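You operate a simulated robot arm through the tools that you are given. There is no shell and no other tool. Be economical: measure what you need, move in short steps, check, and stop when the job is done.

You are at the controls of a simulated robot arm. One attempt, no reset.

## Task
Switch the cream box on, close and open the big press once, then switch off.

Only the result counts: the job must be done as asked and must still hold three seconds after the hand-in. Knocking over, shifting, dropping, spilling or breaking anything else fails it.

## Robot
A 6-joint arm with a two-finger parallel gripper, fixed in place. Base frame: the origin is at the foot of the arm, x ahead of it, y to its left, z up. Lengths are in m, angles in degrees, forces in N, time in s.
With the tool pointing down near the work surface it reaches from about 0.34 to 0.82 m from the base axis. Its first joint turns from -166.0 to 166.0 degrees. Payload 3.91 kg.
The TCP is the grasp point between the finger pads, 0.03 m short of the fingertips. In the tool frame z runs along the fingers and y along their closing line. The gripper opens to 0.11 m. The fingers are 0.02 m wide and 0.01 m thick; the gripper's body (0.048 by 0.112 m) begins 0.055 m behind the TCP.
Orientation is told as [roll, pitch, yaw] about the base's x, y, z axes, in that order, counted from this pose: with the fingers straight down and closing along the base's y, the tool's x points along the base's -x, its y along +y and its z along -z.

## Interface
- The arm moves only by the tool jog_arm. Its argument "plan" is a list of rows, each an object of numbers (a shift or turn left out is 0, a gripper value left out holds the last): "x", "y", "z": the shift along the base's x, y, z in units of 250 mm (1.0 is 250 mm); "ax", "ay", "az": the turn, a rotation vector about the base's x, y, z in units of 90 degrees (1.0 is 90 degrees); "grip": the gripper command, from -1 (fully open) to 1 (shut), values between in proportion. In form: [{"x": .., "y": .., "z": .., "ax": .., "ay": .., "az": .., "grip": ..}, ...]. A call has 1 to 12 rows; each row is the pose to reach, as a shift and turn from the pose commanded when the call began. A call with a number of a shift or a turn outside -1 to 1 is refused whole. Rows are played at 5 a second. More than 0.05 m and 8.6 degrees between two rows, or a gripper value outside its range, and nothing of the call is played. Where a pose cannot be reached the arm comes as near as it can. A force on the tool above 40 N (or 10 N above the force at the start of the call, whichever is more), or a blocked arm, ends the call early, and 0.2 s more pass. Each finger travels about 0.045 m/s and halts on what it meets, pressing with about 38 N; the grip force reading is that of the motor and also rises with nothing between the fingers. The clock runs only during rows and for 0.2 s after the last one: add rows that repeat a pose to give the fingers time. It gives the time, the measured TCP pose, the force on the tool (base axes), the opening and the grip force at its end, in the units of the frame above (readings bear some noise), and new pictures: "views" is both (left out), scene, wrist or none.
- Cameras (640 x 400 px; columns grow to the right, rows downward): "scene" is fixed at [0.3996, -0.65, 1.7999]; the picture's right is [0.79, 0.61, 0.00], its down [0.27, -0.35, -0.90] and it looks along [-0.54, 0.71, -0.44] (base axes); focal length 328 px, centre (320, 200). "wrist" rides on the gripper at [0.077, 0.007, -0.114] in the tool frame; the picture's right is [-0.09, 1.00, 0.00], its down [-0.80, -0.07, -0.59] and it looks along [-0.59, -0.05, 0.80] (tool axes); focal length 270 px, centre (320, 200). There is no depth. A picture from a camera that has moved, and an enlarged one, comes with that camera's place and axes in the base frame and with its lens.
- move_column(by): slides the trunk up (or, below 0, down) by that many m; the arm rides with it, the base frame stays. It gives what a move gives, with no picture.
- inspect(camera, box): a new picture of the part [left, top, right, bottom] of that camera's present view, enlarged. No time passes.
- hand_in(): hands the job in; it is judged then, once.

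Go step by step. Nothing tells you positions but the pictures and the camera data: compare them with the known pose of the tool, close in by small moves and look again before you grip or let go. The budget is 120 turns and 170 pictures, counting those below and the enlarged ones. Unless the task says otherwise, let go and move clear before handing in, and close with one line.

The tools are called by a JSON object that holds its "name" and its "arguments". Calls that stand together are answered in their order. jog_arm: Moves the arm, as the interface text tells. Its arguments: {"type":"object","properties":{"plan":{"type":"array","items":{"type":"object","properties":{"x":{"type":"number"},"y":{"type":"number"},"z":{"type":"number"},"ax":{"type":"number"},"ay":{"type":"number"},"az":{"type":"number"},"grip":{"type":"number"}}}},"views":{"type":"string","enum":["both","scene","wrist","none"]}},"required":["plan"]} The other tools are called the same way: move_column (by) slides the trunk up or down; inspect (camera, box) takes an enlarged picture of a part of a camera's view; hand_in () hands the job in.

At the start:

```text
t: 0.0
tool_pos: [0.048, 0.4266, 1.343]
tool_rot: [-0.1, 0.0, 0.1]
wrist_force: [-0.4, -0.2, 0.5]
gripper_width: 0.11
grasp_force: 0.1
trunk travel left (down, up): [-0.575, 0.035]
```

scene: 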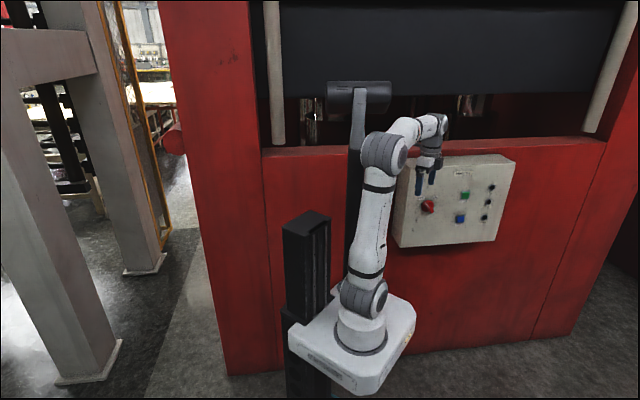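
wrist: 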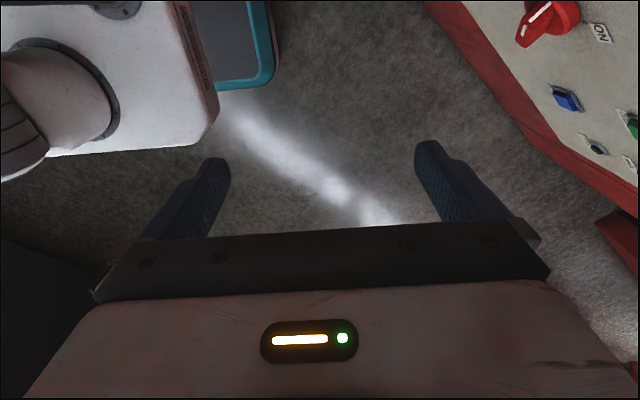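

I see a cream control box on the red press with a red rotary switch, green and blue buttons, and small ones. I take a close look at the labels first.

{"name": "inspect", "arguments": {"camera": "scene", "box": [380, 140, 530, 250]}}

{"name": "inspect", "arguments": {"camera": "wrist", "box": [420, 0, 640, 200]}}

```text
3.64 times, centred on (455, 195) of scene
camera zoom: at [0.3996, -0.65, 1.7999], right [0.79, 0.61, 0.0], down [0.27, -0.35, -0.9], along [-0.54, 0.71, -0.44], focal length 1194 px, centre (-171, 218)
```

zoom: 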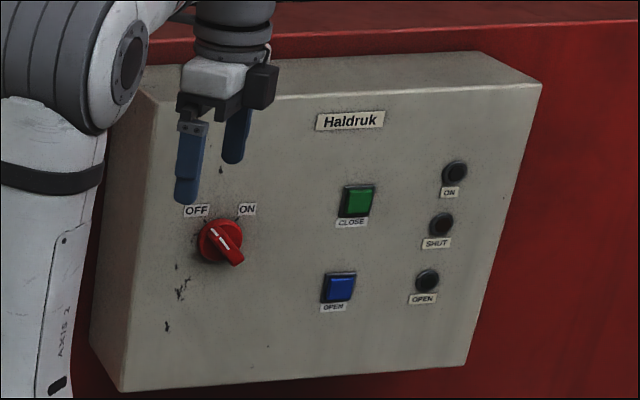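

```text
2.00 times, centred on (530, 100) of wrist
camera zoom: at [-0.0294, 0.4344, 1.4566], right [0.09, 1.0, 0.0], down [0.8, -0.07, 0.59], along [0.59, -0.05, -0.8], focal length 541 px, centre (-100, 400)
```

zoom: 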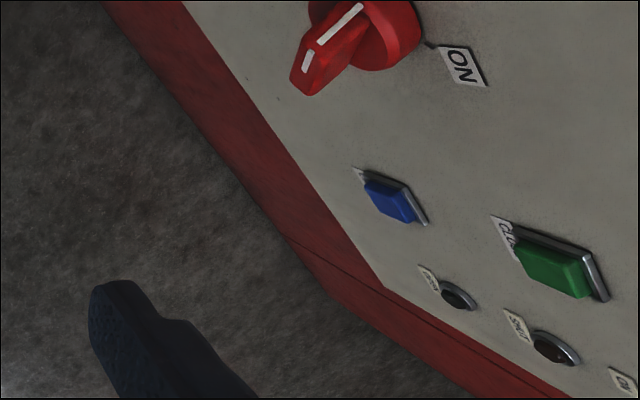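

The controls are on a wall facing roughly (0.61, -0.79, 0). I estimate the knob at about (-0.01, 0.66, 1.15), green at (0.12, 0.78, 1.18) and blue at (0.12, 0.78, 1.06). I'll turn the tool to point at the panel with the wrist camera upright.

{"name": "jog_arm", "arguments": {"plan": [{"ax": 0.0378, "ay": 0.0769, "az": -0.0378}, {"ax": 0.0755, "ay": 0.1538, "az": -0.0755}, {"ax": 0.1133, "ay": 0.2308, "az": -0.1133}, {"ax": 0.151, "ay": 0.3077, "az": -0.151}, {"ax": 0.1888, "ay": 0.3846, "az": -0.1888}, {"ax": 0.2265, "ay": 0.4615, "az": -0.2265}, {"ax": 0.2643, "ay": 0.5384, "az": -0.2643}, {"ax": 0.302, "ay": 0.6153, "az": -0.302}, {"ax": 0.3398, "ay": 0.6923, "az": -0.3398}, {"ax": 0.3775, "ay": 0.7692, "az": -0.3775}, {"ax": 0.4153, "ay": 0.8461, "az": -0.4153}, {"ax": 0.453, "ay": 0.923, "az": -0.453}]}}

```text
t: 2.6
tool_pos: [0.047, 0.4258, 1.3427]
tool_rot: [89.2, 89.9, 37.0]
wrist_force: [-0.1, 0.0, 0.2]
gripper_width: 0.1101
grasp_force: 0.0
trunk travel left (down, up): [-0.575, 0.035]
camera wrist: at [0.1232, 0.3403, 1.4192], right [0.79, 0.61, -0.09], down [0.31, -0.51, -0.8], along [-0.53, 0.6, -0.59], focal length 270 px, centre (320, 200)
```

scene: 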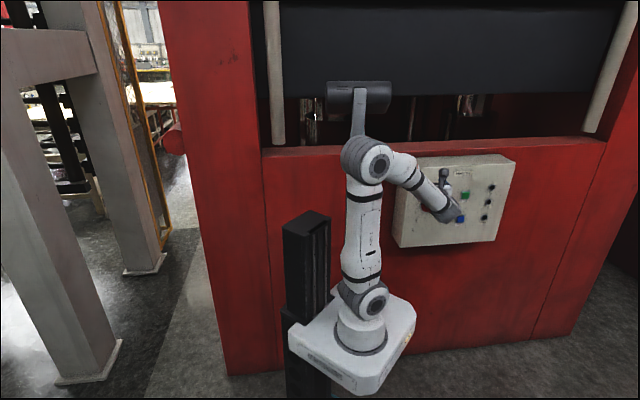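
wrist: 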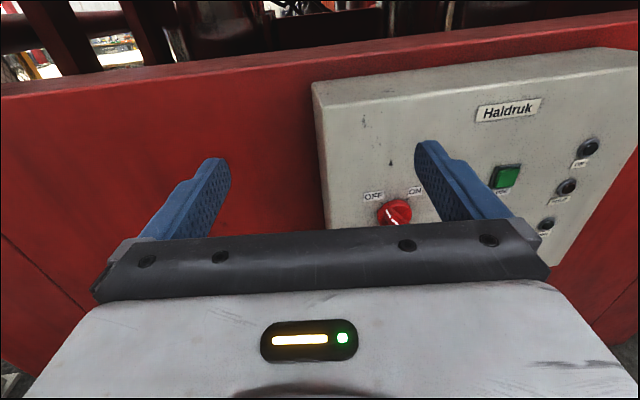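

The rotation worked. I move to a stand-off in front of the knob to measure it more precisely.

{"name": "jog_arm", "arguments": {"plan": [{"x": 0.018, "y": 0.08, "z": -0.14}, {"x": 0.036, "y": 0.16, "z": -0.28}, {"x": 0.054, "y": 0.25, "z": -0.42}, {"x": 0.072, "y": 0.34, "z": -0.56}, {"x": 0.092, "y": 0.42, "z": -0.69}, {"x": 0.092, "y": 0.42, "z": -0.69}]}}

```text
t: 4.0
tool_pos: [0.0692, 0.5311, 1.1687]
tool_rot: [60.0, 89.9, 7.7]
wrist_force: [-0.2, 0.5, -0.2]
gripper_width: 0.1099
grasp_force: 0.1
trunk travel left (down, up): [-0.575, 0.035]
camera wrist: at [0.1446, 0.446, 1.2455], right [0.79, 0.61, -0.09], down [0.31, -0.51, -0.8], along [-0.53, 0.6, -0.59], focal length 270 px, centre (320, 200)
```

scene: 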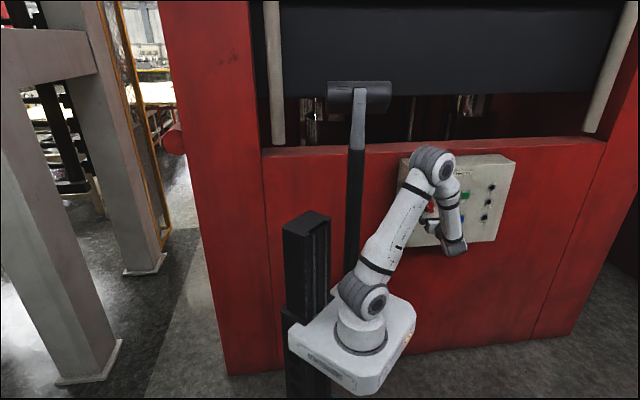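
wrist: 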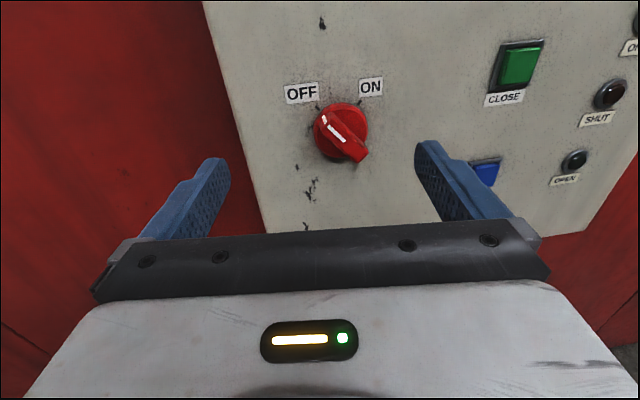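

The view is clear: knob at about (0.00, 0.65, 1.14), panel horizontal direction about 39.5°. I inspect the knob closely for its bar orientation.

{"name": "inspect", "arguments": {"camera": "wrist", "box": [270, 60, 430, 180]}}

```text
3.33 times, centred on (350, 120) of wrist
camera zoom: at [0.1446, 0.446, 1.2455], right [0.79, 0.61, -0.09], down [0.31, -0.51, -0.8], along [-0.53, 0.6, -0.59], focal length 901 px, centre (220, 467)
```

zoom: 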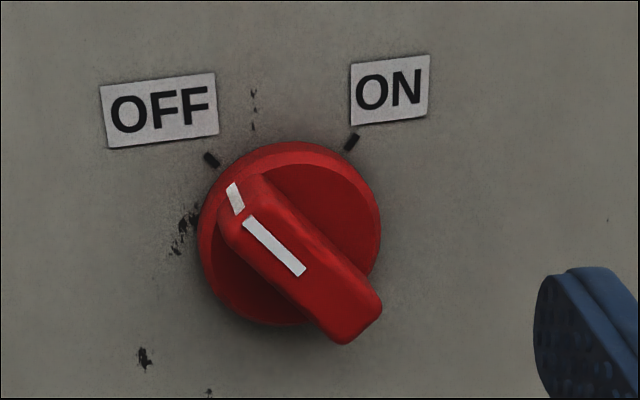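

The bar stands at about 35° to the OFF side, about 17 mm thick, and protrudes about 24 mm from its disc. I align the fingers across the bar and come closer.

{"name": "jog_arm", "arguments": {"plan": [{"x": -0.023, "y": 0.059, "z": -0.025, "ax": 0.05, "ay": -0.06, "az": 0.004}, {"x": -0.046, "y": 0.118, "z": -0.05, "ax": 0.099, "ay": -0.12, "az": 0.009}, {"x": -0.07, "y": 0.176, "z": -0.074, "ax": 0.149, "ay": -0.18, "az": 0.013}, {"x": -0.093, "y": 0.235, "z": -0.099, "ax": 0.198, "ay": -0.24, "az": 0.018}, {"x": -0.116, "y": 0.294, "z": -0.124, "ax": 0.248, "ay": -0.3, "az": 0.022}, {"x": -0.116, "y": 0.294, "z": -0.124, "ax": 0.248, "ay": -0.3, "az": 0.022}]}}

```text
t: 5.4
tool_pos: [0.0414, 0.6039, 1.1394]
tool_rot: [90.7, 55.0, 40.5]
wrist_force: [0.4, 0.7, 0.0]
gripper_width: 0.1102
grasp_force: 0.0
trunk travel left (down, up): [-0.575, 0.035]
camera wrist: at [0.085, 0.4917, 1.2044], right [0.67, 0.55, 0.5], down [0.69, -0.19, -0.7], along [-0.29, 0.81, -0.51], focal length 270 px, centre (320, 200)
```

scene: 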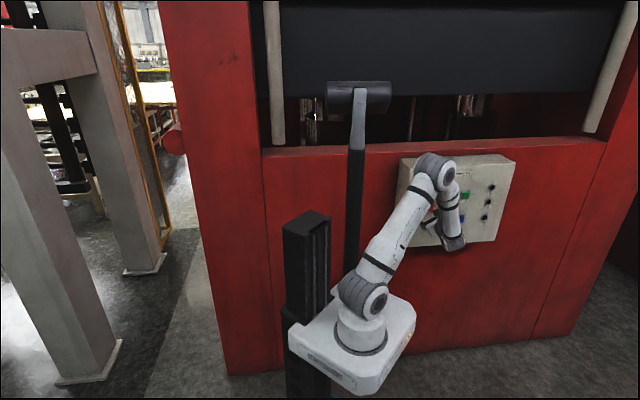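
wrist: 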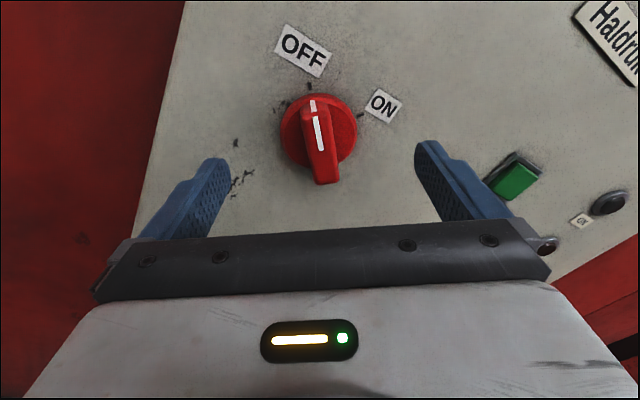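

The fingers straddle the bar well. I advance 40 mm.

{"name": "jog_arm", "arguments": {"plan": [{"x": -0.034, "y": 0.041}, {"x": -0.068, "y": 0.082}, {"x": -0.102, "y": 0.123}, {"x": -0.102, "y": 0.123}], "views": "wrist"}}

```text
t: 6.4
tool_pos: [0.0179, 0.6321, 1.138]
tool_rot: [90.6, 55.1, 40.5]
wrist_force: [12.7, -18.9, -3.6]
gripper_width: 0.1101
grasp_force: 0.0
trunk travel left (down, up): [-0.575, 0.035]
camera wrist: at [0.0621, 0.5204, 1.2043], right [0.67, 0.55, 0.5], down [0.69, -0.19, -0.7], along [-0.29, 0.81, -0.51], focal length 270 px, centre (320, 200)
```

wrist: 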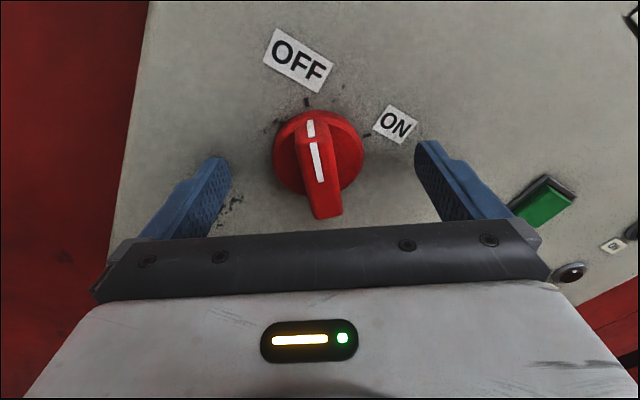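

Contact: the fingertips already touch the panel, so the knob is shallower than I thought. I back off about 14 mm.

{"name": "jog_arm", "arguments": {"plan": [{"x": 0.018, "y": -0.022}, {"x": 0.036, "y": -0.043}, {"x": 0.036, "y": -0.043}], "views": "none"}}

{"name": "inspect", "arguments": {"camera": "wrist", "box": [200, 60, 460, 223]}}

```text
t: 7.2
tool_pos: [0.0235, 0.6244, 1.1388]
tool_rot: [90.9, 54.8, 40.5]
wrist_force: [0.1, 0.3, 0.6]
gripper_width: 0.1099
grasp_force: 0.2
trunk travel left (down, up): [-0.575, 0.035]
```

```text
2.45 times, centred on (330, 142) of wrist
camera zoom: at [0.0685, 0.5126, 1.2045], right [0.67, 0.55, 0.5], down [0.69, -0.19, -0.7], along [-0.29, 0.81, -0.51], focal length 663 px, centre (296, 344)
```

zoom: 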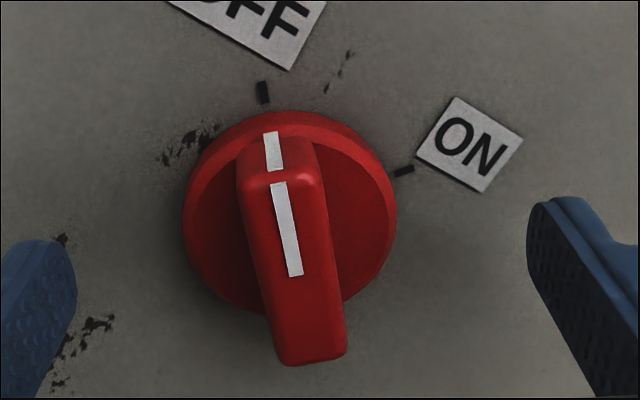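

The fingertips are now about 10 mm off the panel, clear of the disc rim. I back off 3 mm more and close on the bar.

{"name": "jog_arm", "arguments": {"plan": [{"x": 0.008, "y": -0.009, "grip": -1}, {"x": 0.008, "y": -0.009, "grip": 1}, {"x": 0.008, "y": -0.009, "grip": 1}, {"x": 0.008, "y": -0.009, "grip": 1}, {"x": 0.008, "y": -0.009, "grip": 1}, {"x": 0.008, "y": -0.009, "grip": 1}, {"x": 0.008, "y": -0.009, "grip": 1}, {"x": 0.008, "y": -0.009, "grip": 1}], "views": "wrist"}}

```text
t: 9.0
tool_pos: [0.0255, 0.6221, 1.1399]
tool_rot: [90.6, 54.9, 40.4]
wrist_force: [2.4, 2.0, 1.4]
gripper_width: 0.0189
grasp_force: 44.8
trunk travel left (down, up): [-0.575, 0.035]
camera wrist: at [0.0712, 0.5104, 1.204], right [0.67, 0.55, 0.5], down [0.69, -0.19, -0.7], along [-0.29, 0.81, -0.51], focal length 270 px, centre (320, 200)
```

wrist: 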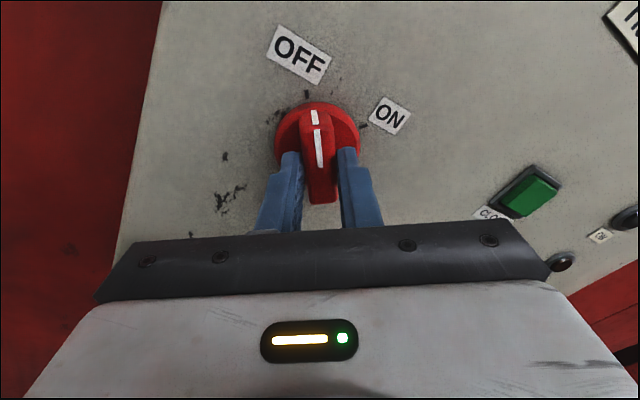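

The bar is gripped (19 mm). I turn it clockwise 70° about the knob axis, which I put about 8 mm up the tool from the TCP.

{"name": "jog_arm", "arguments": {"plan": [{"x": -0.003, "y": -0.002, "z": -0.002, "ax": -0.056, "ay": 0.066}, {"x": -0.006, "y": -0.005, "z": -0.004, "ax": -0.112, "ay": 0.132}, {"x": -0.009, "y": -0.008, "z": -0.005, "ax": -0.168, "ay": 0.198}, {"x": -0.012, "y": -0.01, "z": -0.006, "ax": -0.224, "ay": 0.264}, {"x": -0.016, "y": -0.013, "z": -0.006, "ax": -0.28, "ay": 0.329}, {"x": -0.019, "y": -0.016, "z": -0.005, "ax": -0.336, "ay": 0.395}, {"x": -0.022, "y": -0.018, "z": -0.004, "ax": -0.392, "ay": 0.461}, {"x": -0.025, "y": -0.021, "z": -0.002, "ax": -0.448, "ay": 0.527}, {"x": -0.028, "y": -0.023, "z": 0, "ax": -0.504, "ay": 0.593}, {"x": -0.028, "y": -0.023, "z": 0, "ax": -0.504, "ay": 0.593}]}}

```text
t: 11.2
tool_pos: [0.0251, 0.6198, 1.1373]
tool_rot: [-89.5, 54.5, -140.0]
wrist_force: [28.2, 20.4, 0.5]
gripper_width: 0.0189
grasp_force: 44.7
trunk travel left (down, up): [-0.575, 0.035]
camera wrist: at [0.1365, 0.5649, 1.1964], right [0.59, 0.48, -0.65], down [-0.02, -0.79, -0.61], along [-0.81, 0.37, -0.46], focal length 270 px, centre (320, 200)
```

scene: 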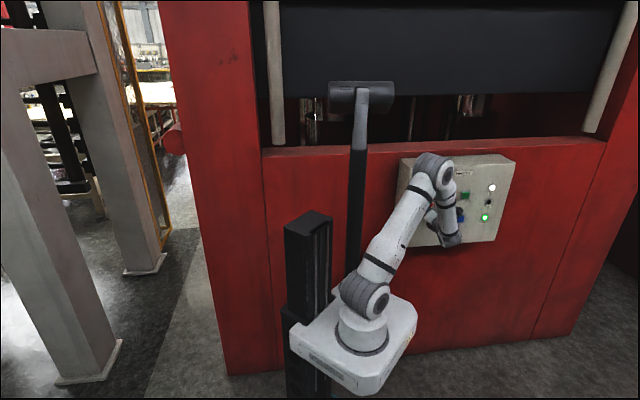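
wrist: 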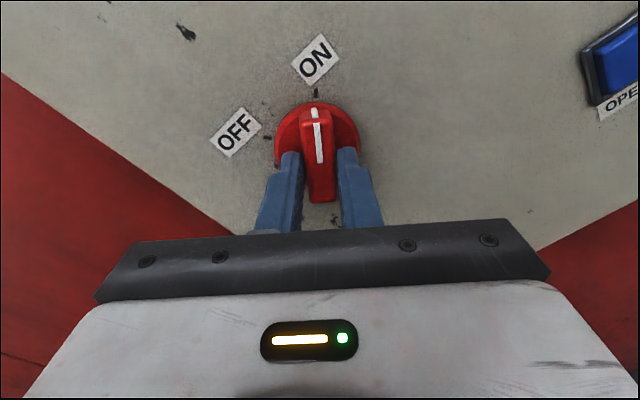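

The switch is ON: the white ON and green OPEN lamps are lit. I relieve the side load, let go and retreat.

{"name": "jog_arm", "arguments": {"plan": [{"x": 0.023, "y": 0.019, "grip": 1}, {"x": 0.023, "y": 0.019, "grip": -1}, {"x": 0.023, "y": 0.019, "grip": -1}, {"x": 0.023, "y": 0.019, "grip": -1}, {"x": 0.023, "y": 0.019, "grip": -1}, {"x": 0.023, "y": 0.019, "grip": -1}, {"x": 0.123, "y": -0.1, "grip": -1}, {"x": 0.223, "y": -0.22, "grip": -1}, {"x": 0.223, "y": -0.22, "grip": -1}]}}

```text
t: 13.2
tool_pos: [0.0758, 0.5617, 1.1397]
tool_rot: [-89.5, 55.0, -139.9]
wrist_force: [0.7, -0.6, -0.6]
gripper_width: 0.11
grasp_force: 0.0
trunk travel left (down, up): [-0.575, 0.035]
camera wrist: at [0.188, 0.507, 1.1989], right [0.59, 0.49, -0.64], down [-0.01, -0.79, -0.61], along [-0.81, 0.37, -0.46], focal length 270 px, centre (320, 200)
```

scene: 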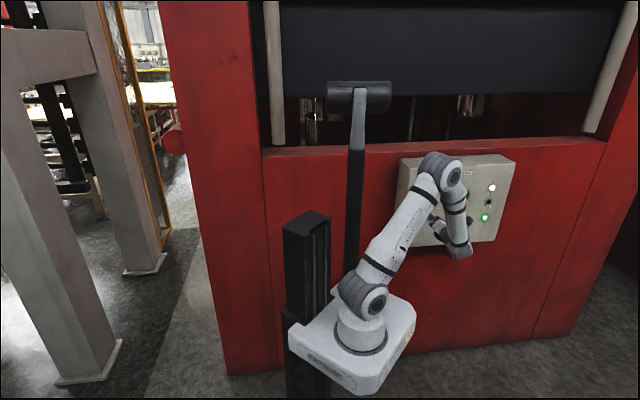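
wrist: 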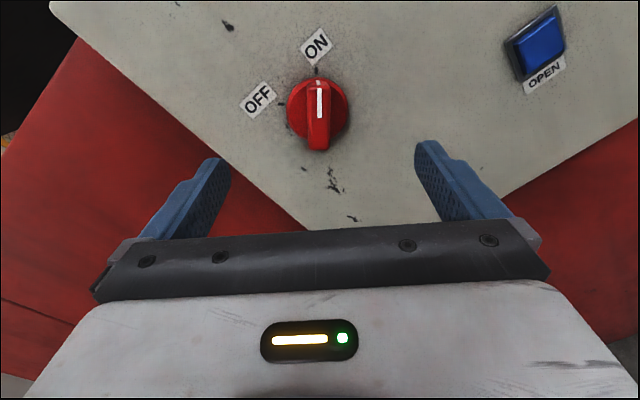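

I now level the tool, close the gripper and move in front of the green CLOSE button.

{"name": "jog_arm", "arguments": {"plan": [{"x": 0.089, "y": 0.076, "z": 0.027, "ax": 0.042, "ay": -0.049, "grip": 1}, {"x": 0.179, "y": 0.152, "z": 0.053, "ax": 0.084, "ay": -0.099, "grip": 1}, {"x": 0.268, "y": 0.228, "z": 0.08, "ax": 0.126, "ay": -0.148, "grip": 1}, {"x": 0.357, "y": 0.304, "z": 0.107, "ax": 0.168, "ay": -0.197, "grip": 1}, {"x": 0.447, "y": 0.38, "z": 0.133, "ax": 0.21, "ay": -0.247, "grip": 1}, {"x": 0.536, "y": 0.456, "z": 0.16, "ax": 0.252, "ay": -0.296, "grip": 1}, {"x": 0.536, "y": 0.456, "z": 0.16, "ax": 0.252, "ay": -0.296, "grip": 1}]}}

```text
t: 14.8
tool_pos: [0.2086, 0.676, 1.1819]
tool_rot: [136.9, 89.9, 86.7]
wrist_force: [-0.2, 0.2, 0.6]
gripper_width: 0.0001
grasp_force: 31.0
trunk travel left (down, up): [-0.575, 0.035]
camera wrist: at [0.2883, 0.5928, 1.2574], right [0.77, 0.64, -0.09], down [0.33, -0.5, -0.8], along [-0.55, 0.59, -0.59], focal length 270 px, centre (320, 200)
```

scene: 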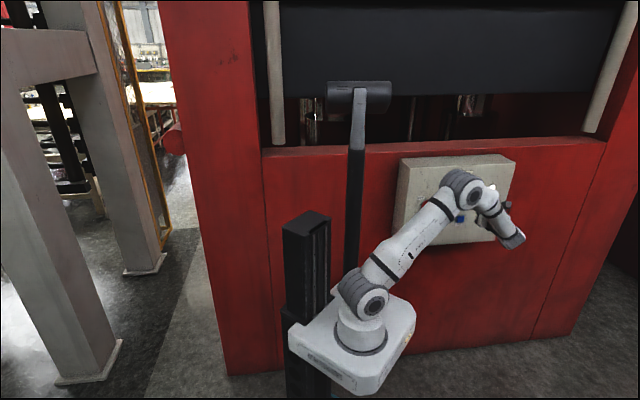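
wrist: 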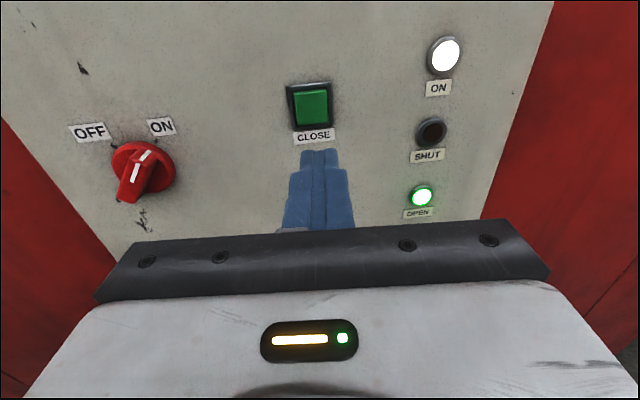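

The CLOSE button is almost straight ahead; I correct by about 6 mm sideways and 7 mm up and advance 60 mm.

{"name": "jog_arm", "arguments": {"plan": [{"x": -0.058, "y": 0.055, "z": 0.028}, {"x": -0.117, "y": 0.111, "z": 0.028}, {"x": -0.175, "y": 0.166, "z": 0.028}, {"x": -0.175, "y": 0.166, "z": 0.028}], "views": "wrist"}}

```text
t: 15.8
tool_pos: [0.1646, 0.7187, 1.1856]
tool_rot: [-171.7, 90.0, 138.2]
wrist_force: [0.6, -0.1, 0.1]
gripper_width: 0.0
grasp_force: 37.9
trunk travel left (down, up): [-0.575, 0.035]
camera wrist: at [0.2449, 0.635, 1.2623], right [0.77, 0.64, -0.09], down [0.32, -0.5, -0.8], along [-0.56, 0.59, -0.59], focal length 270 px, centre (320, 200)
```

wrist: 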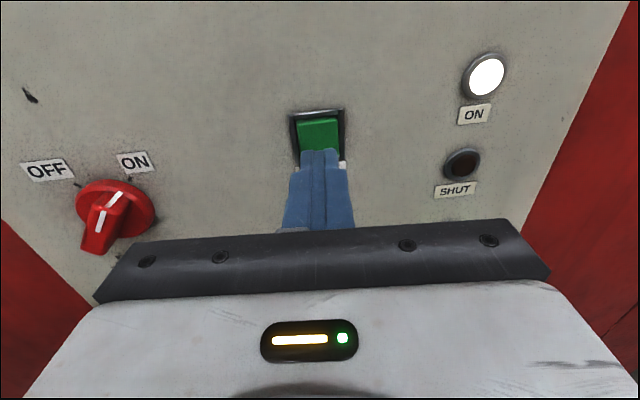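

The tip is centred on the button, some 15–20 mm away. I press in small steps, with the force limit as a guard.

{"name": "jog_arm", "arguments": {"plan": [{"x": -0.0104, "y": 0.0122}, {"x": -0.0207, "y": 0.0244}, {"x": -0.0311, "y": 0.0366}, {"x": -0.0415, "y": 0.0487}, {"x": -0.0493, "y": 0.0579}, {"x": -0.0493, "y": 0.0579}]}}

```text
t: 17.2
tool_pos: [0.1527, 0.7326, 1.1857]
tool_rot: [-179.2, 89.9, 130.6]
wrist_force: [-0.4, 0.4, 0.2]
gripper_width: 0.0
grasp_force: 38.1
trunk travel left (down, up): [-0.575, 0.035]
camera wrist: at [0.2328, 0.6493, 1.263], right [0.77, 0.64, -0.09], down [0.32, -0.5, -0.8], along [-0.56, 0.59, -0.59], focal length 270 px, centre (320, 200)
```

scene: 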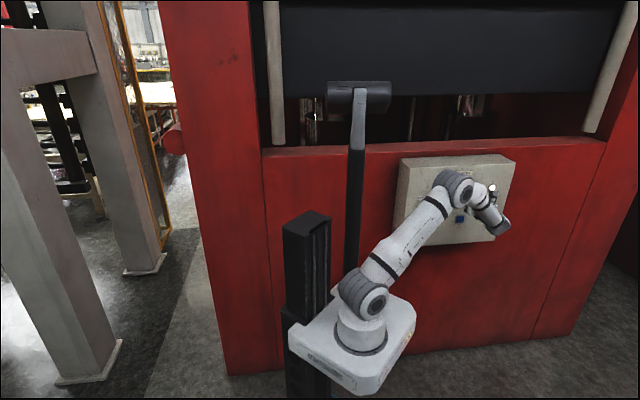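
wrist: 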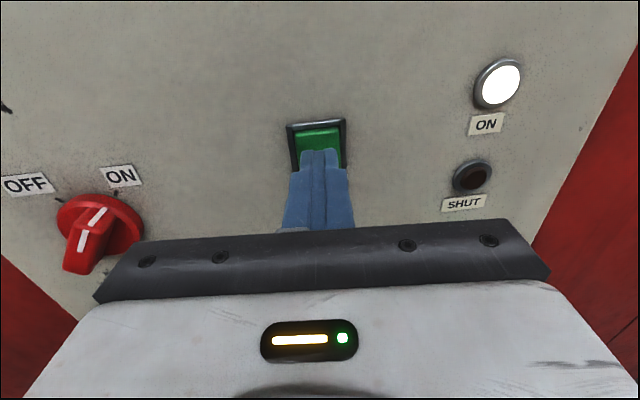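

No contact yet; I continue in 3 mm steps.

{"name": "jog_arm", "arguments": {"plan": [{"x": -0.0078, "y": 0.0091}, {"x": -0.0156, "y": 0.0183}, {"x": -0.0233, "y": 0.0274}, {"x": -0.0311, "y": 0.0366}, {"x": -0.0389, "y": 0.0457}]}}

```text
t: 18.4
tool_pos: [0.1445, 0.7445, 1.1864]
tool_rot: [-174.8, 89.9, 135.0]
wrist_force: [0.4, 0.0, -0.6]
gripper_width: 0.0
grasp_force: 37.4
trunk travel left (down, up): [-0.575, 0.035]
camera wrist: at [0.2233, 0.6605, 1.2622], right [0.77, 0.64, -0.09], down [0.32, -0.5, -0.8], along [-0.56, 0.59, -0.59], focal length 270 px, centre (320, 200)
```

scene: 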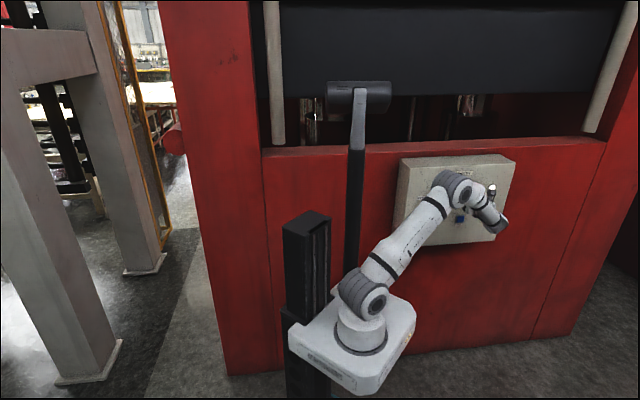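
wrist: 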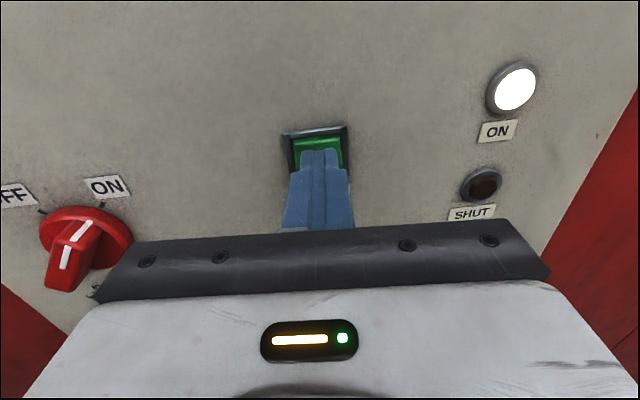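

Still free; the panel must be yawed a few degrees more than I assumed. I go on in small steps.

{"name": "jog_arm", "arguments": {"plan": [{"x": -0.0078, "y": 0.0091}, {"x": -0.0156, "y": 0.0183}, {"x": -0.0233, "y": 0.0274}, {"x": -0.0311, "y": 0.0366}]}}

```text
t: 19.4
tool_pos: [0.1376, 0.7519, 1.1852]
tool_rot: [176.0, 89.9, 125.8]
wrist_force: [2.4, -6.9, -1.6]
gripper_width: 0.0001
grasp_force: 37.5
trunk travel left (down, up): [-0.575, 0.035]
camera wrist: at [0.2163, 0.6688, 1.2623], right [0.77, 0.64, -0.09], down [0.32, -0.5, -0.8], along [-0.56, 0.59, -0.59], focal length 270 px, centre (320, 200)
```

scene: 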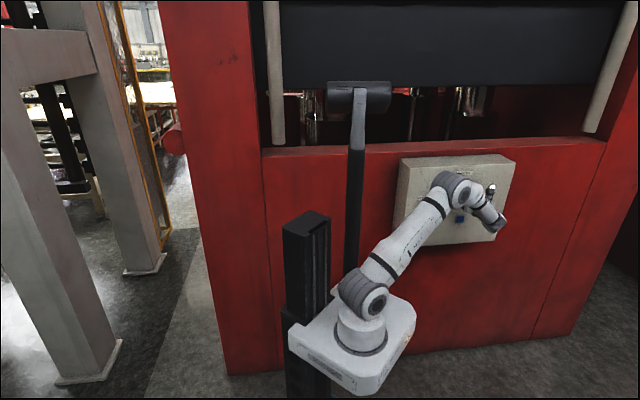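
wrist: 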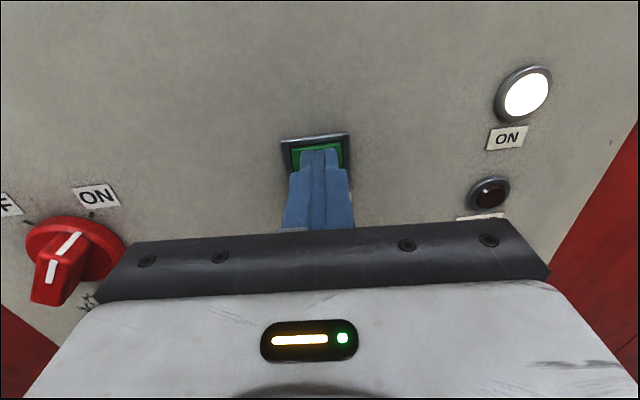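

Contact, and the press has begun to move (the dark part's edge shifted). I hold and watch.

{"name": "jog_arm", "arguments": {"plan": [{}, {}, {}, {}, {}]}}

```text
t: 20.6
tool_pos: [0.1375, 0.7527, 1.1864]
tool_rot: [-179.7, 89.9, 130.0]
wrist_force: [4.5, -3.8, 0.8]
gripper_width: 0.0
grasp_force: 37.6
trunk travel left (down, up): [-0.575, 0.035]
camera wrist: at [0.2166, 0.6691, 1.2624], right [0.77, 0.64, -0.09], down [0.32, -0.5, -0.8], along [-0.56, 0.59, -0.59], focal length 270 px, centre (320, 200)
```

scene: 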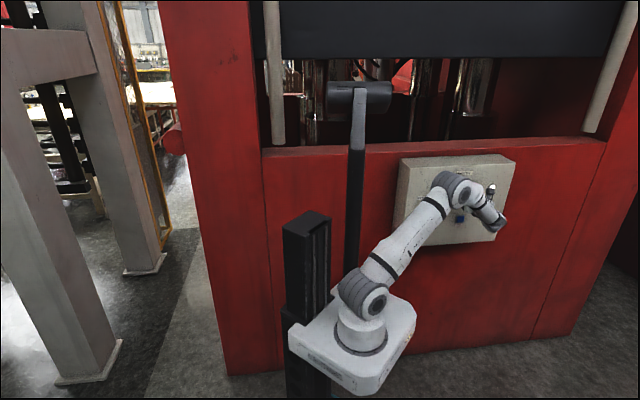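
wrist: 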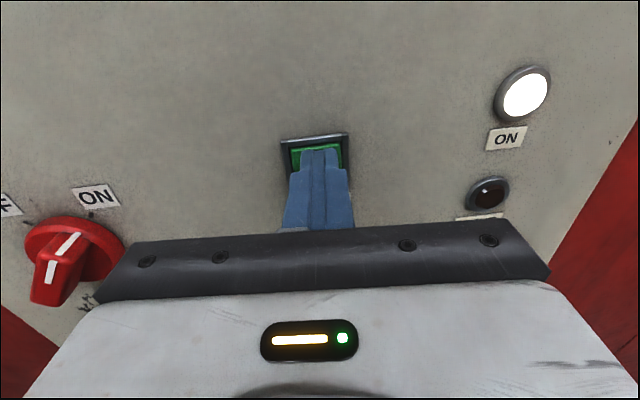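

The press keeps moving while I hold. I hold on until the SHUT lamp lights.

{"name": "jog_arm", "arguments": {"plan": [{}, {}, {}, {}, {}, {}, {}, {}, {}, {}]}}

```text
t: 22.8
tool_pos: [0.1374, 0.7516, 1.1857]
tool_rot: [-176.0, 89.9, 133.9]
wrist_force: [4.6, -5.3, 0.9]
gripper_width: 0.0
grasp_force: 37.5
trunk travel left (down, up): [-0.575, 0.035]
camera wrist: at [0.2165, 0.6691, 1.2622], right [0.77, 0.64, -0.09], down [0.32, -0.5, -0.8], along [-0.56, 0.59, -0.59], focal length 270 px, centre (320, 200)
```

scene: 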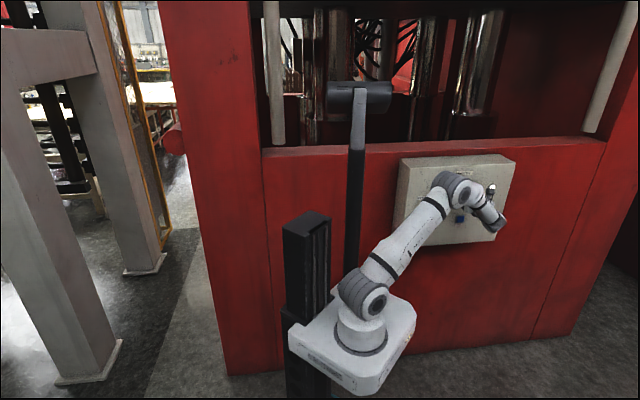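
wrist: 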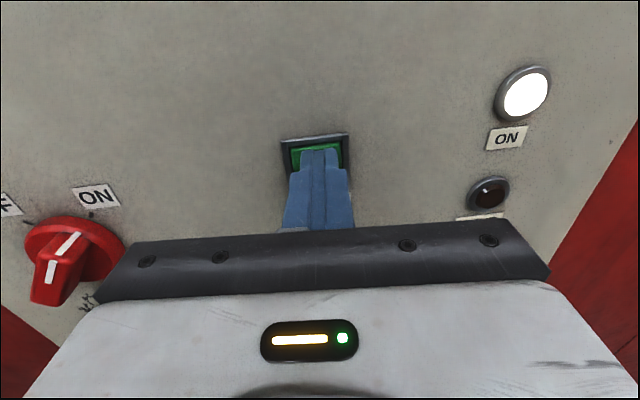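

{"name": "jog_arm", "arguments": {"plan": [{}, {}, {}, {}, {}, {}, {}, {}, {}, {}]}}

```text
t: 25.0
tool_pos: [0.1373, 0.7538, 1.1849]
tool_rot: [-176.8, 89.9, 133.2]
wrist_force: [4.7, -4.8, -0.5]
gripper_width: 0.0
grasp_force: 37.9
trunk travel left (down, up): [-0.575, 0.035]
camera wrist: at [0.2165, 0.6691, 1.2623], right [0.77, 0.64, -0.09], down [0.32, -0.5, -0.8], along [-0.56, 0.59, -0.59], focal length 270 px, centre (320, 200)
```

scene: 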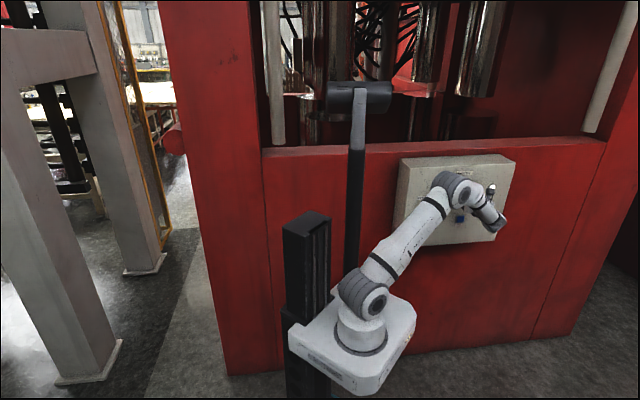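
wrist: 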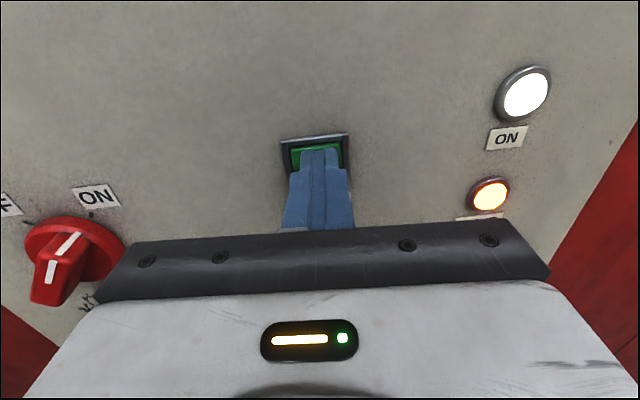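

The SHUT lamp is lit: the press is closed. I retreat and move down in front of the blue OPEN button.

{"name": "jog_arm", "arguments": {"plan": [{"x": 0.078, "y": -0.091}, {"x": 0.156, "y": -0.183}, {"x": 0.156, "y": -0.183, "z": -0.16}, {"x": 0.156, "y": -0.183, "z": -0.32}, {"x": 0.156, "y": -0.183, "z": -0.48}, {"x": 0.156, "y": -0.183, "z": -0.48}]}}

```text
t: 26.4
tool_pos: [0.1746, 0.7071, 1.0645]
tool_rot: [169.9, 89.8, 119.7]
wrist_force: [-0.3, -0.8, 0.4]
gripper_width: 0.0002
grasp_force: 37.6
trunk travel left (down, up): [-0.575, 0.035]
camera wrist: at [0.2533, 0.6242, 1.1408], right [0.77, 0.64, -0.09], down [0.33, -0.5, -0.8], along [-0.56, 0.59, -0.59], focal length 270 px, centre (320, 200)
```

scene: 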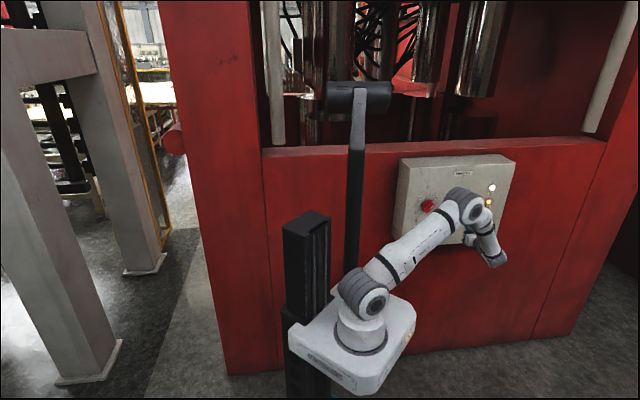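
wrist: 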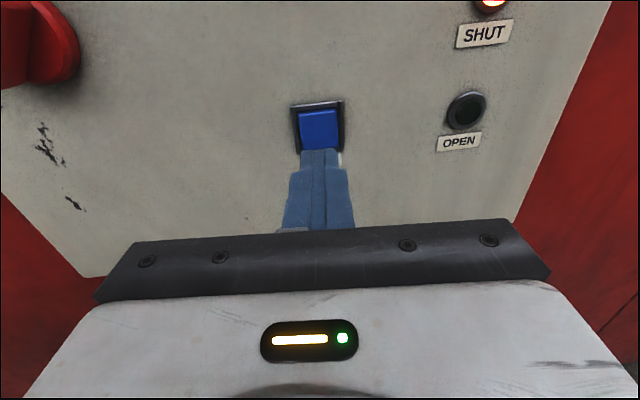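

The OPEN button is straight ahead. I advance about the same 60 mm, slowing at the end.

{"name": "jog_arm", "arguments": {"plan": [{"x": -0.065, "y": 0.076}, {"x": -0.13, "y": 0.153}, {"x": -0.14, "y": 0.165}, {"x": -0.148, "y": 0.174}, {"x": -0.156, "y": 0.183}, {"x": -0.156, "y": 0.183}]}}

```text
t: 27.8
tool_pos: [0.1373, 0.7531, 1.065]
tool_rot: [-153.7, 89.9, 155.9]
wrist_force: [4.8, -9.6, -2.8]
gripper_width: 0.0
grasp_force: 37.5
trunk travel left (down, up): [-0.575, 0.035]
camera wrist: at [0.2156, 0.6693, 1.1416], right [0.77, 0.64, -0.09], down [0.32, -0.5, -0.8], along [-0.56, 0.59, -0.59], focal length 270 px, centre (320, 200)
```

scene: 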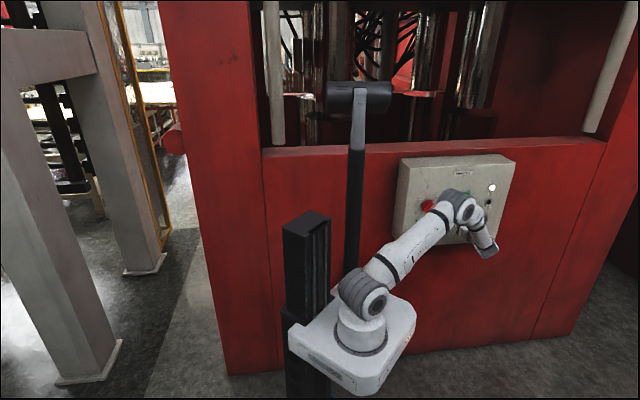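
wrist: 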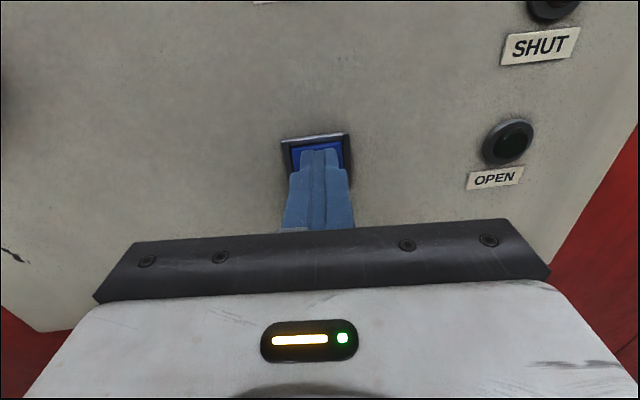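

The SHUT lamp went out and the press is moving. I hold until the OPEN lamp lights.

{"name": "jog_arm", "arguments": {"plan": [{}, {}, {}, {}, {}, {}, {}, {}, {}, {}, {}, {}], "views": "none"}}

{"name": "jog_arm", "arguments": {"plan": [{}, {}, {}, {}, {}, {}, {}, {}, {}, {}, {}, {}]}}

```text
t: 30.4
tool_pos: [0.1359, 0.7525, 1.0658]
tool_rot: [-177.7, 89.8, 132.1]
wrist_force: [7.2, -7.0, -0.2]
gripper_width: 0.0
grasp_force: 37.8
trunk travel left (down, up): [-0.575, 0.035]
```

```text
t: 33.0
tool_pos: [0.1365, 0.7525, 1.0652]
tool_rot: [-172.7, 89.9, 136.9]
wrist_force: [8.3, -7.6, -0.2]
gripper_width: 0.0
grasp_force: 37.7
trunk travel left (down, up): [-0.575, 0.035]
camera wrist: at [0.2157, 0.6695, 1.142], right [0.77, 0.64, -0.09], down [0.32, -0.5, -0.8], along [-0.56, 0.59, -0.59], focal length 270 px, centre (320, 200)
```

scene: 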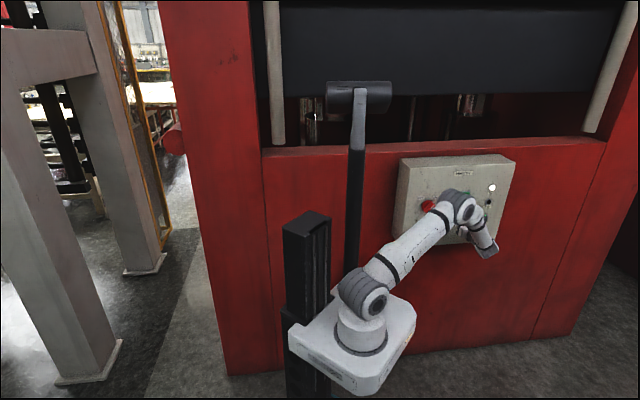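
wrist: 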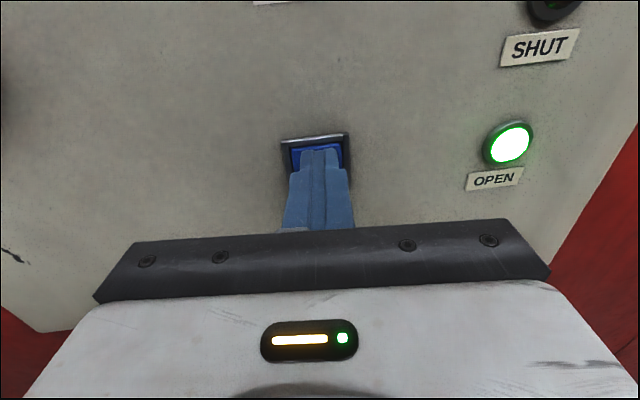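

The OPEN lamp is lit and the press is open. I retreat and return to the stand-off in front of the knob with the fingers open and tilted to the ON position.

{"name": "jog_arm", "arguments": {"plan": [{"x": 0.117, "y": -0.137, "z": 0, "grip": 1}, {"x": 0.233, "y": -0.274, "z": 0, "grip": 1}, {"x": 0.138, "y": -0.372, "z": 0.058, "ax": -0.05, "ay": 0.059, "grip": -1}, {"x": 0.043, "y": -0.469, "z": 0.117, "ax": -0.101, "ay": 0.118, "grip": -1}, {"x": -0.052, "y": -0.567, "z": 0.175, "ax": -0.151, "ay": 0.178, "grip": -1}, {"x": -0.147, "y": -0.665, "z": 0.234, "ax": -0.202, "ay": 0.237, "grip": -1}, {"x": -0.2417, "y": -0.7622, "z": 0.292, "ax": -0.252, "ay": 0.296, "grip": -1}, {"x": -0.2417, "y": -0.7622, "z": 0.292, "ax": -0.252, "ay": 0.296, "grip": -1}]}}

```text
t: 34.8
tool_pos: [0.075, 0.5616, 1.1383]
tool_rot: [-89.6, 54.9, -139.8]
wrist_force: [0.7, 0.3, -0.7]
gripper_width: 0.1102
grasp_force: 0.1
trunk travel left (down, up): [-0.575, 0.035]
camera wrist: at [0.1873, 0.5074, 1.1972], right [0.59, 0.49, -0.64], down [-0.02, -0.79, -0.61], along [-0.81, 0.37, -0.46], focal length 270 px, centre (320, 200)
```

scene: 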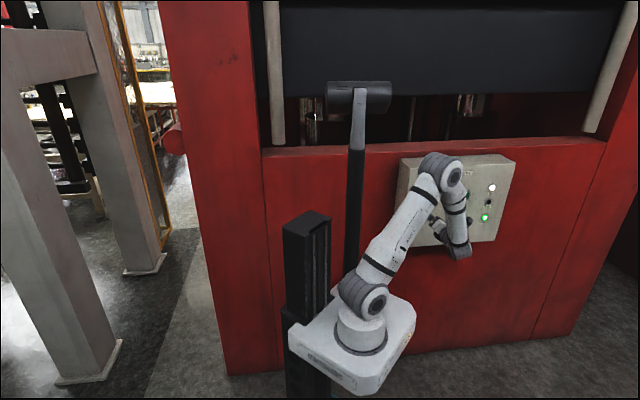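
wrist: 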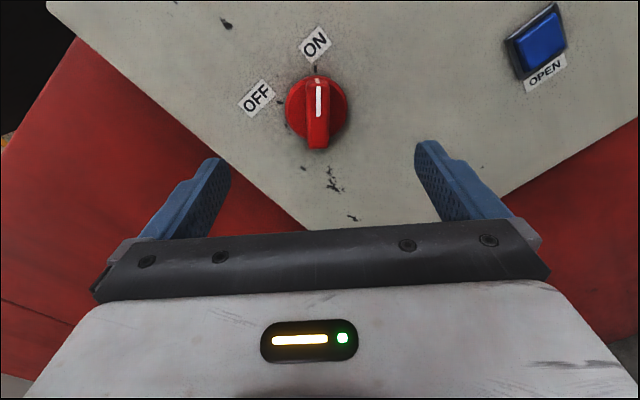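

Same view as before. I advance to the bar and close the gripper.

{"name": "jog_arm", "arguments": {"plan": [{"x": -0.1, "y": 0.12, "grip": -1}, {"x": -0.2, "y": 0.239, "grip": -1}, {"x": -0.2, "y": 0.239, "grip": -1}, {"x": -0.2, "y": 0.239, "grip": 1}, {"x": -0.2, "y": 0.239, "grip": 1}, {"x": -0.2, "y": 0.239, "grip": 1}, {"x": -0.2, "y": 0.239, "grip": 1}, {"x": -0.2, "y": 0.239, "grip": 1}, {"x": -0.2, "y": 0.239, "grip": 1}, {"x": -0.2, "y": 0.239, "grip": 1}], "views": "wrist"}}

```text
t: 37.0
tool_pos: [0.0254, 0.6226, 1.1389]
tool_rot: [-89.4, 55.1, -139.7]
wrist_force: [-4.9, -3.3, 1.2]
gripper_width: 0.0189
grasp_force: 44.8
trunk travel left (down, up): [-0.575, 0.035]
camera wrist: at [0.1364, 0.5678, 1.1989], right [0.59, 0.49, -0.64], down [-0.01, -0.79, -0.61], along [-0.81, 0.37, -0.46], focal length 270 px, centre (320, 200)
```

wrist: 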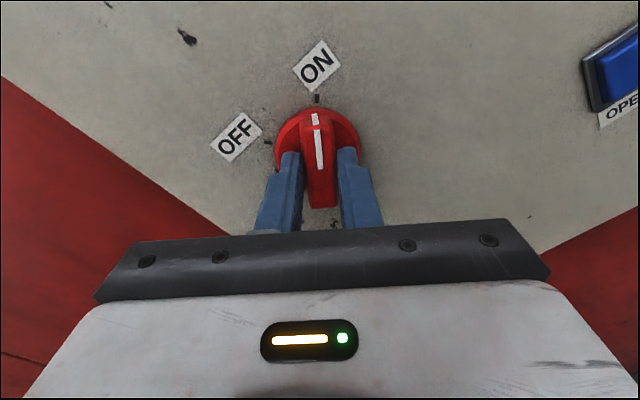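

Gripped. I turn back counter-clockwise 70° to OFF.

{"name": "jog_arm", "arguments": {"plan": [{"ax": 0.056, "ay": -0.066}, {"ax": 0.112, "ay": -0.132}, {"ax": 0.168, "ay": -0.198}, {"ax": 0.224, "ay": -0.264}, {"x": 0.002, "y": 0.001, "ax": 0.28, "ay": -0.329}, {"x": 0.002, "y": 0.002, "ax": 0.336, "ay": -0.395}, {"x": 0.003, "y": 0.002, "ax": 0.392, "ay": -0.461}, {"x": 0.004, "y": 0.003, "ax": 0.448, "ay": -0.527}, {"x": 0.005, "y": 0.004, "ax": 0.504, "ay": -0.593}, {"x": 0.005, "y": 0.004, "ax": 0.504, "ay": -0.593}]}}

```text
t: 39.2
tool_pos: [0.025, 0.6226, 1.1384]
tool_rot: [90.7, 54.9, 40.5]
wrist_force: [-3.9, -3.6, 2.7]
gripper_width: 0.0185
grasp_force: 44.6
trunk travel left (down, up): [-0.575, 0.035]
camera wrist: at [0.0704, 0.5103, 1.2048], right [0.67, 0.55, 0.5], down [0.69, -0.19, -0.7], along [-0.29, 0.81, -0.51], focal length 270 px, centre (320, 200)
```

scene: 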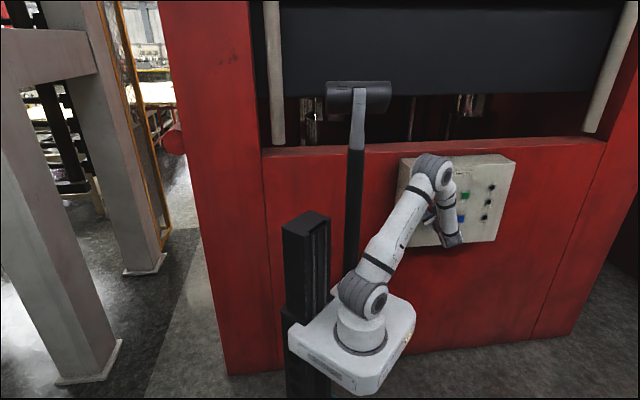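
wrist: 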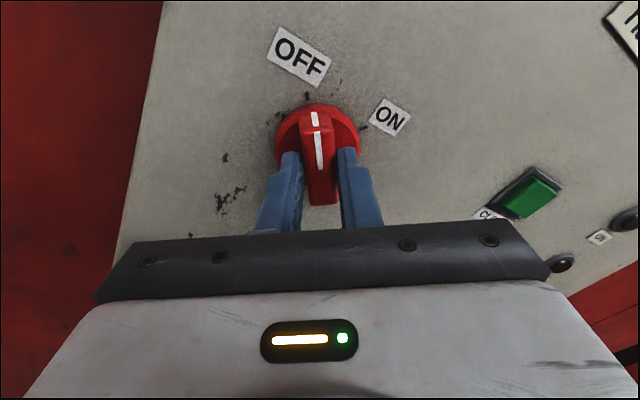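

All lamps are out and the knob is at OFF. I let go and retreat.

{"name": "jog_arm", "arguments": {"plan": [{"grip": -1}, {"grip": -1}, {"grip": -1}, {"grip": -1}, {"grip": -1}, {"grip": -1}, {"x": 0.1, "y": -0.12, "grip": -1}, {"x": 0.2, "y": -0.239, "grip": -1}, {"x": 0.3, "y": -0.36, "grip": -1}, {"x": 0.3, "y": -0.36, "grip": -1}]}}

```text
t: 41.4
tool_pos: [0.1027, 0.5328, 1.1389]
tool_rot: [90.7, 54.9, 40.5]
wrist_force: [0.3, 0.3, -0.2]
gripper_width: 0.1101
grasp_force: 0.1
trunk travel left (down, up): [-0.575, 0.035]
camera wrist: at [0.1473, 0.4209, 1.2043], right [0.67, 0.55, 0.5], down [0.69, -0.19, -0.7], along [-0.29, 0.81, -0.51], focal length 270 px, centre (320, 200)
```

scene: 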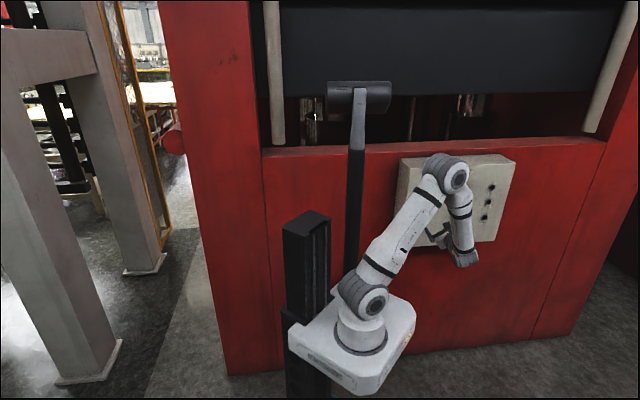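
wrist: 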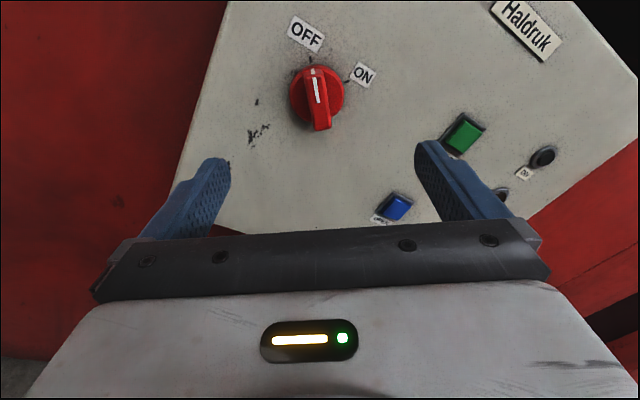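

The knob stands at OFF, the lamps are dark, the press is open and the arm is clear. I hand in.

{"name": "hand_in", "arguments": {}}

```text
The job is handed in.
```

I switched the cream box on, closed and opened the press once, and switched the box off again. The SHUT and OPEN lamps confirmed each move. At hand-in the knob was at OFF, the lamps were dark and the arm was clear.
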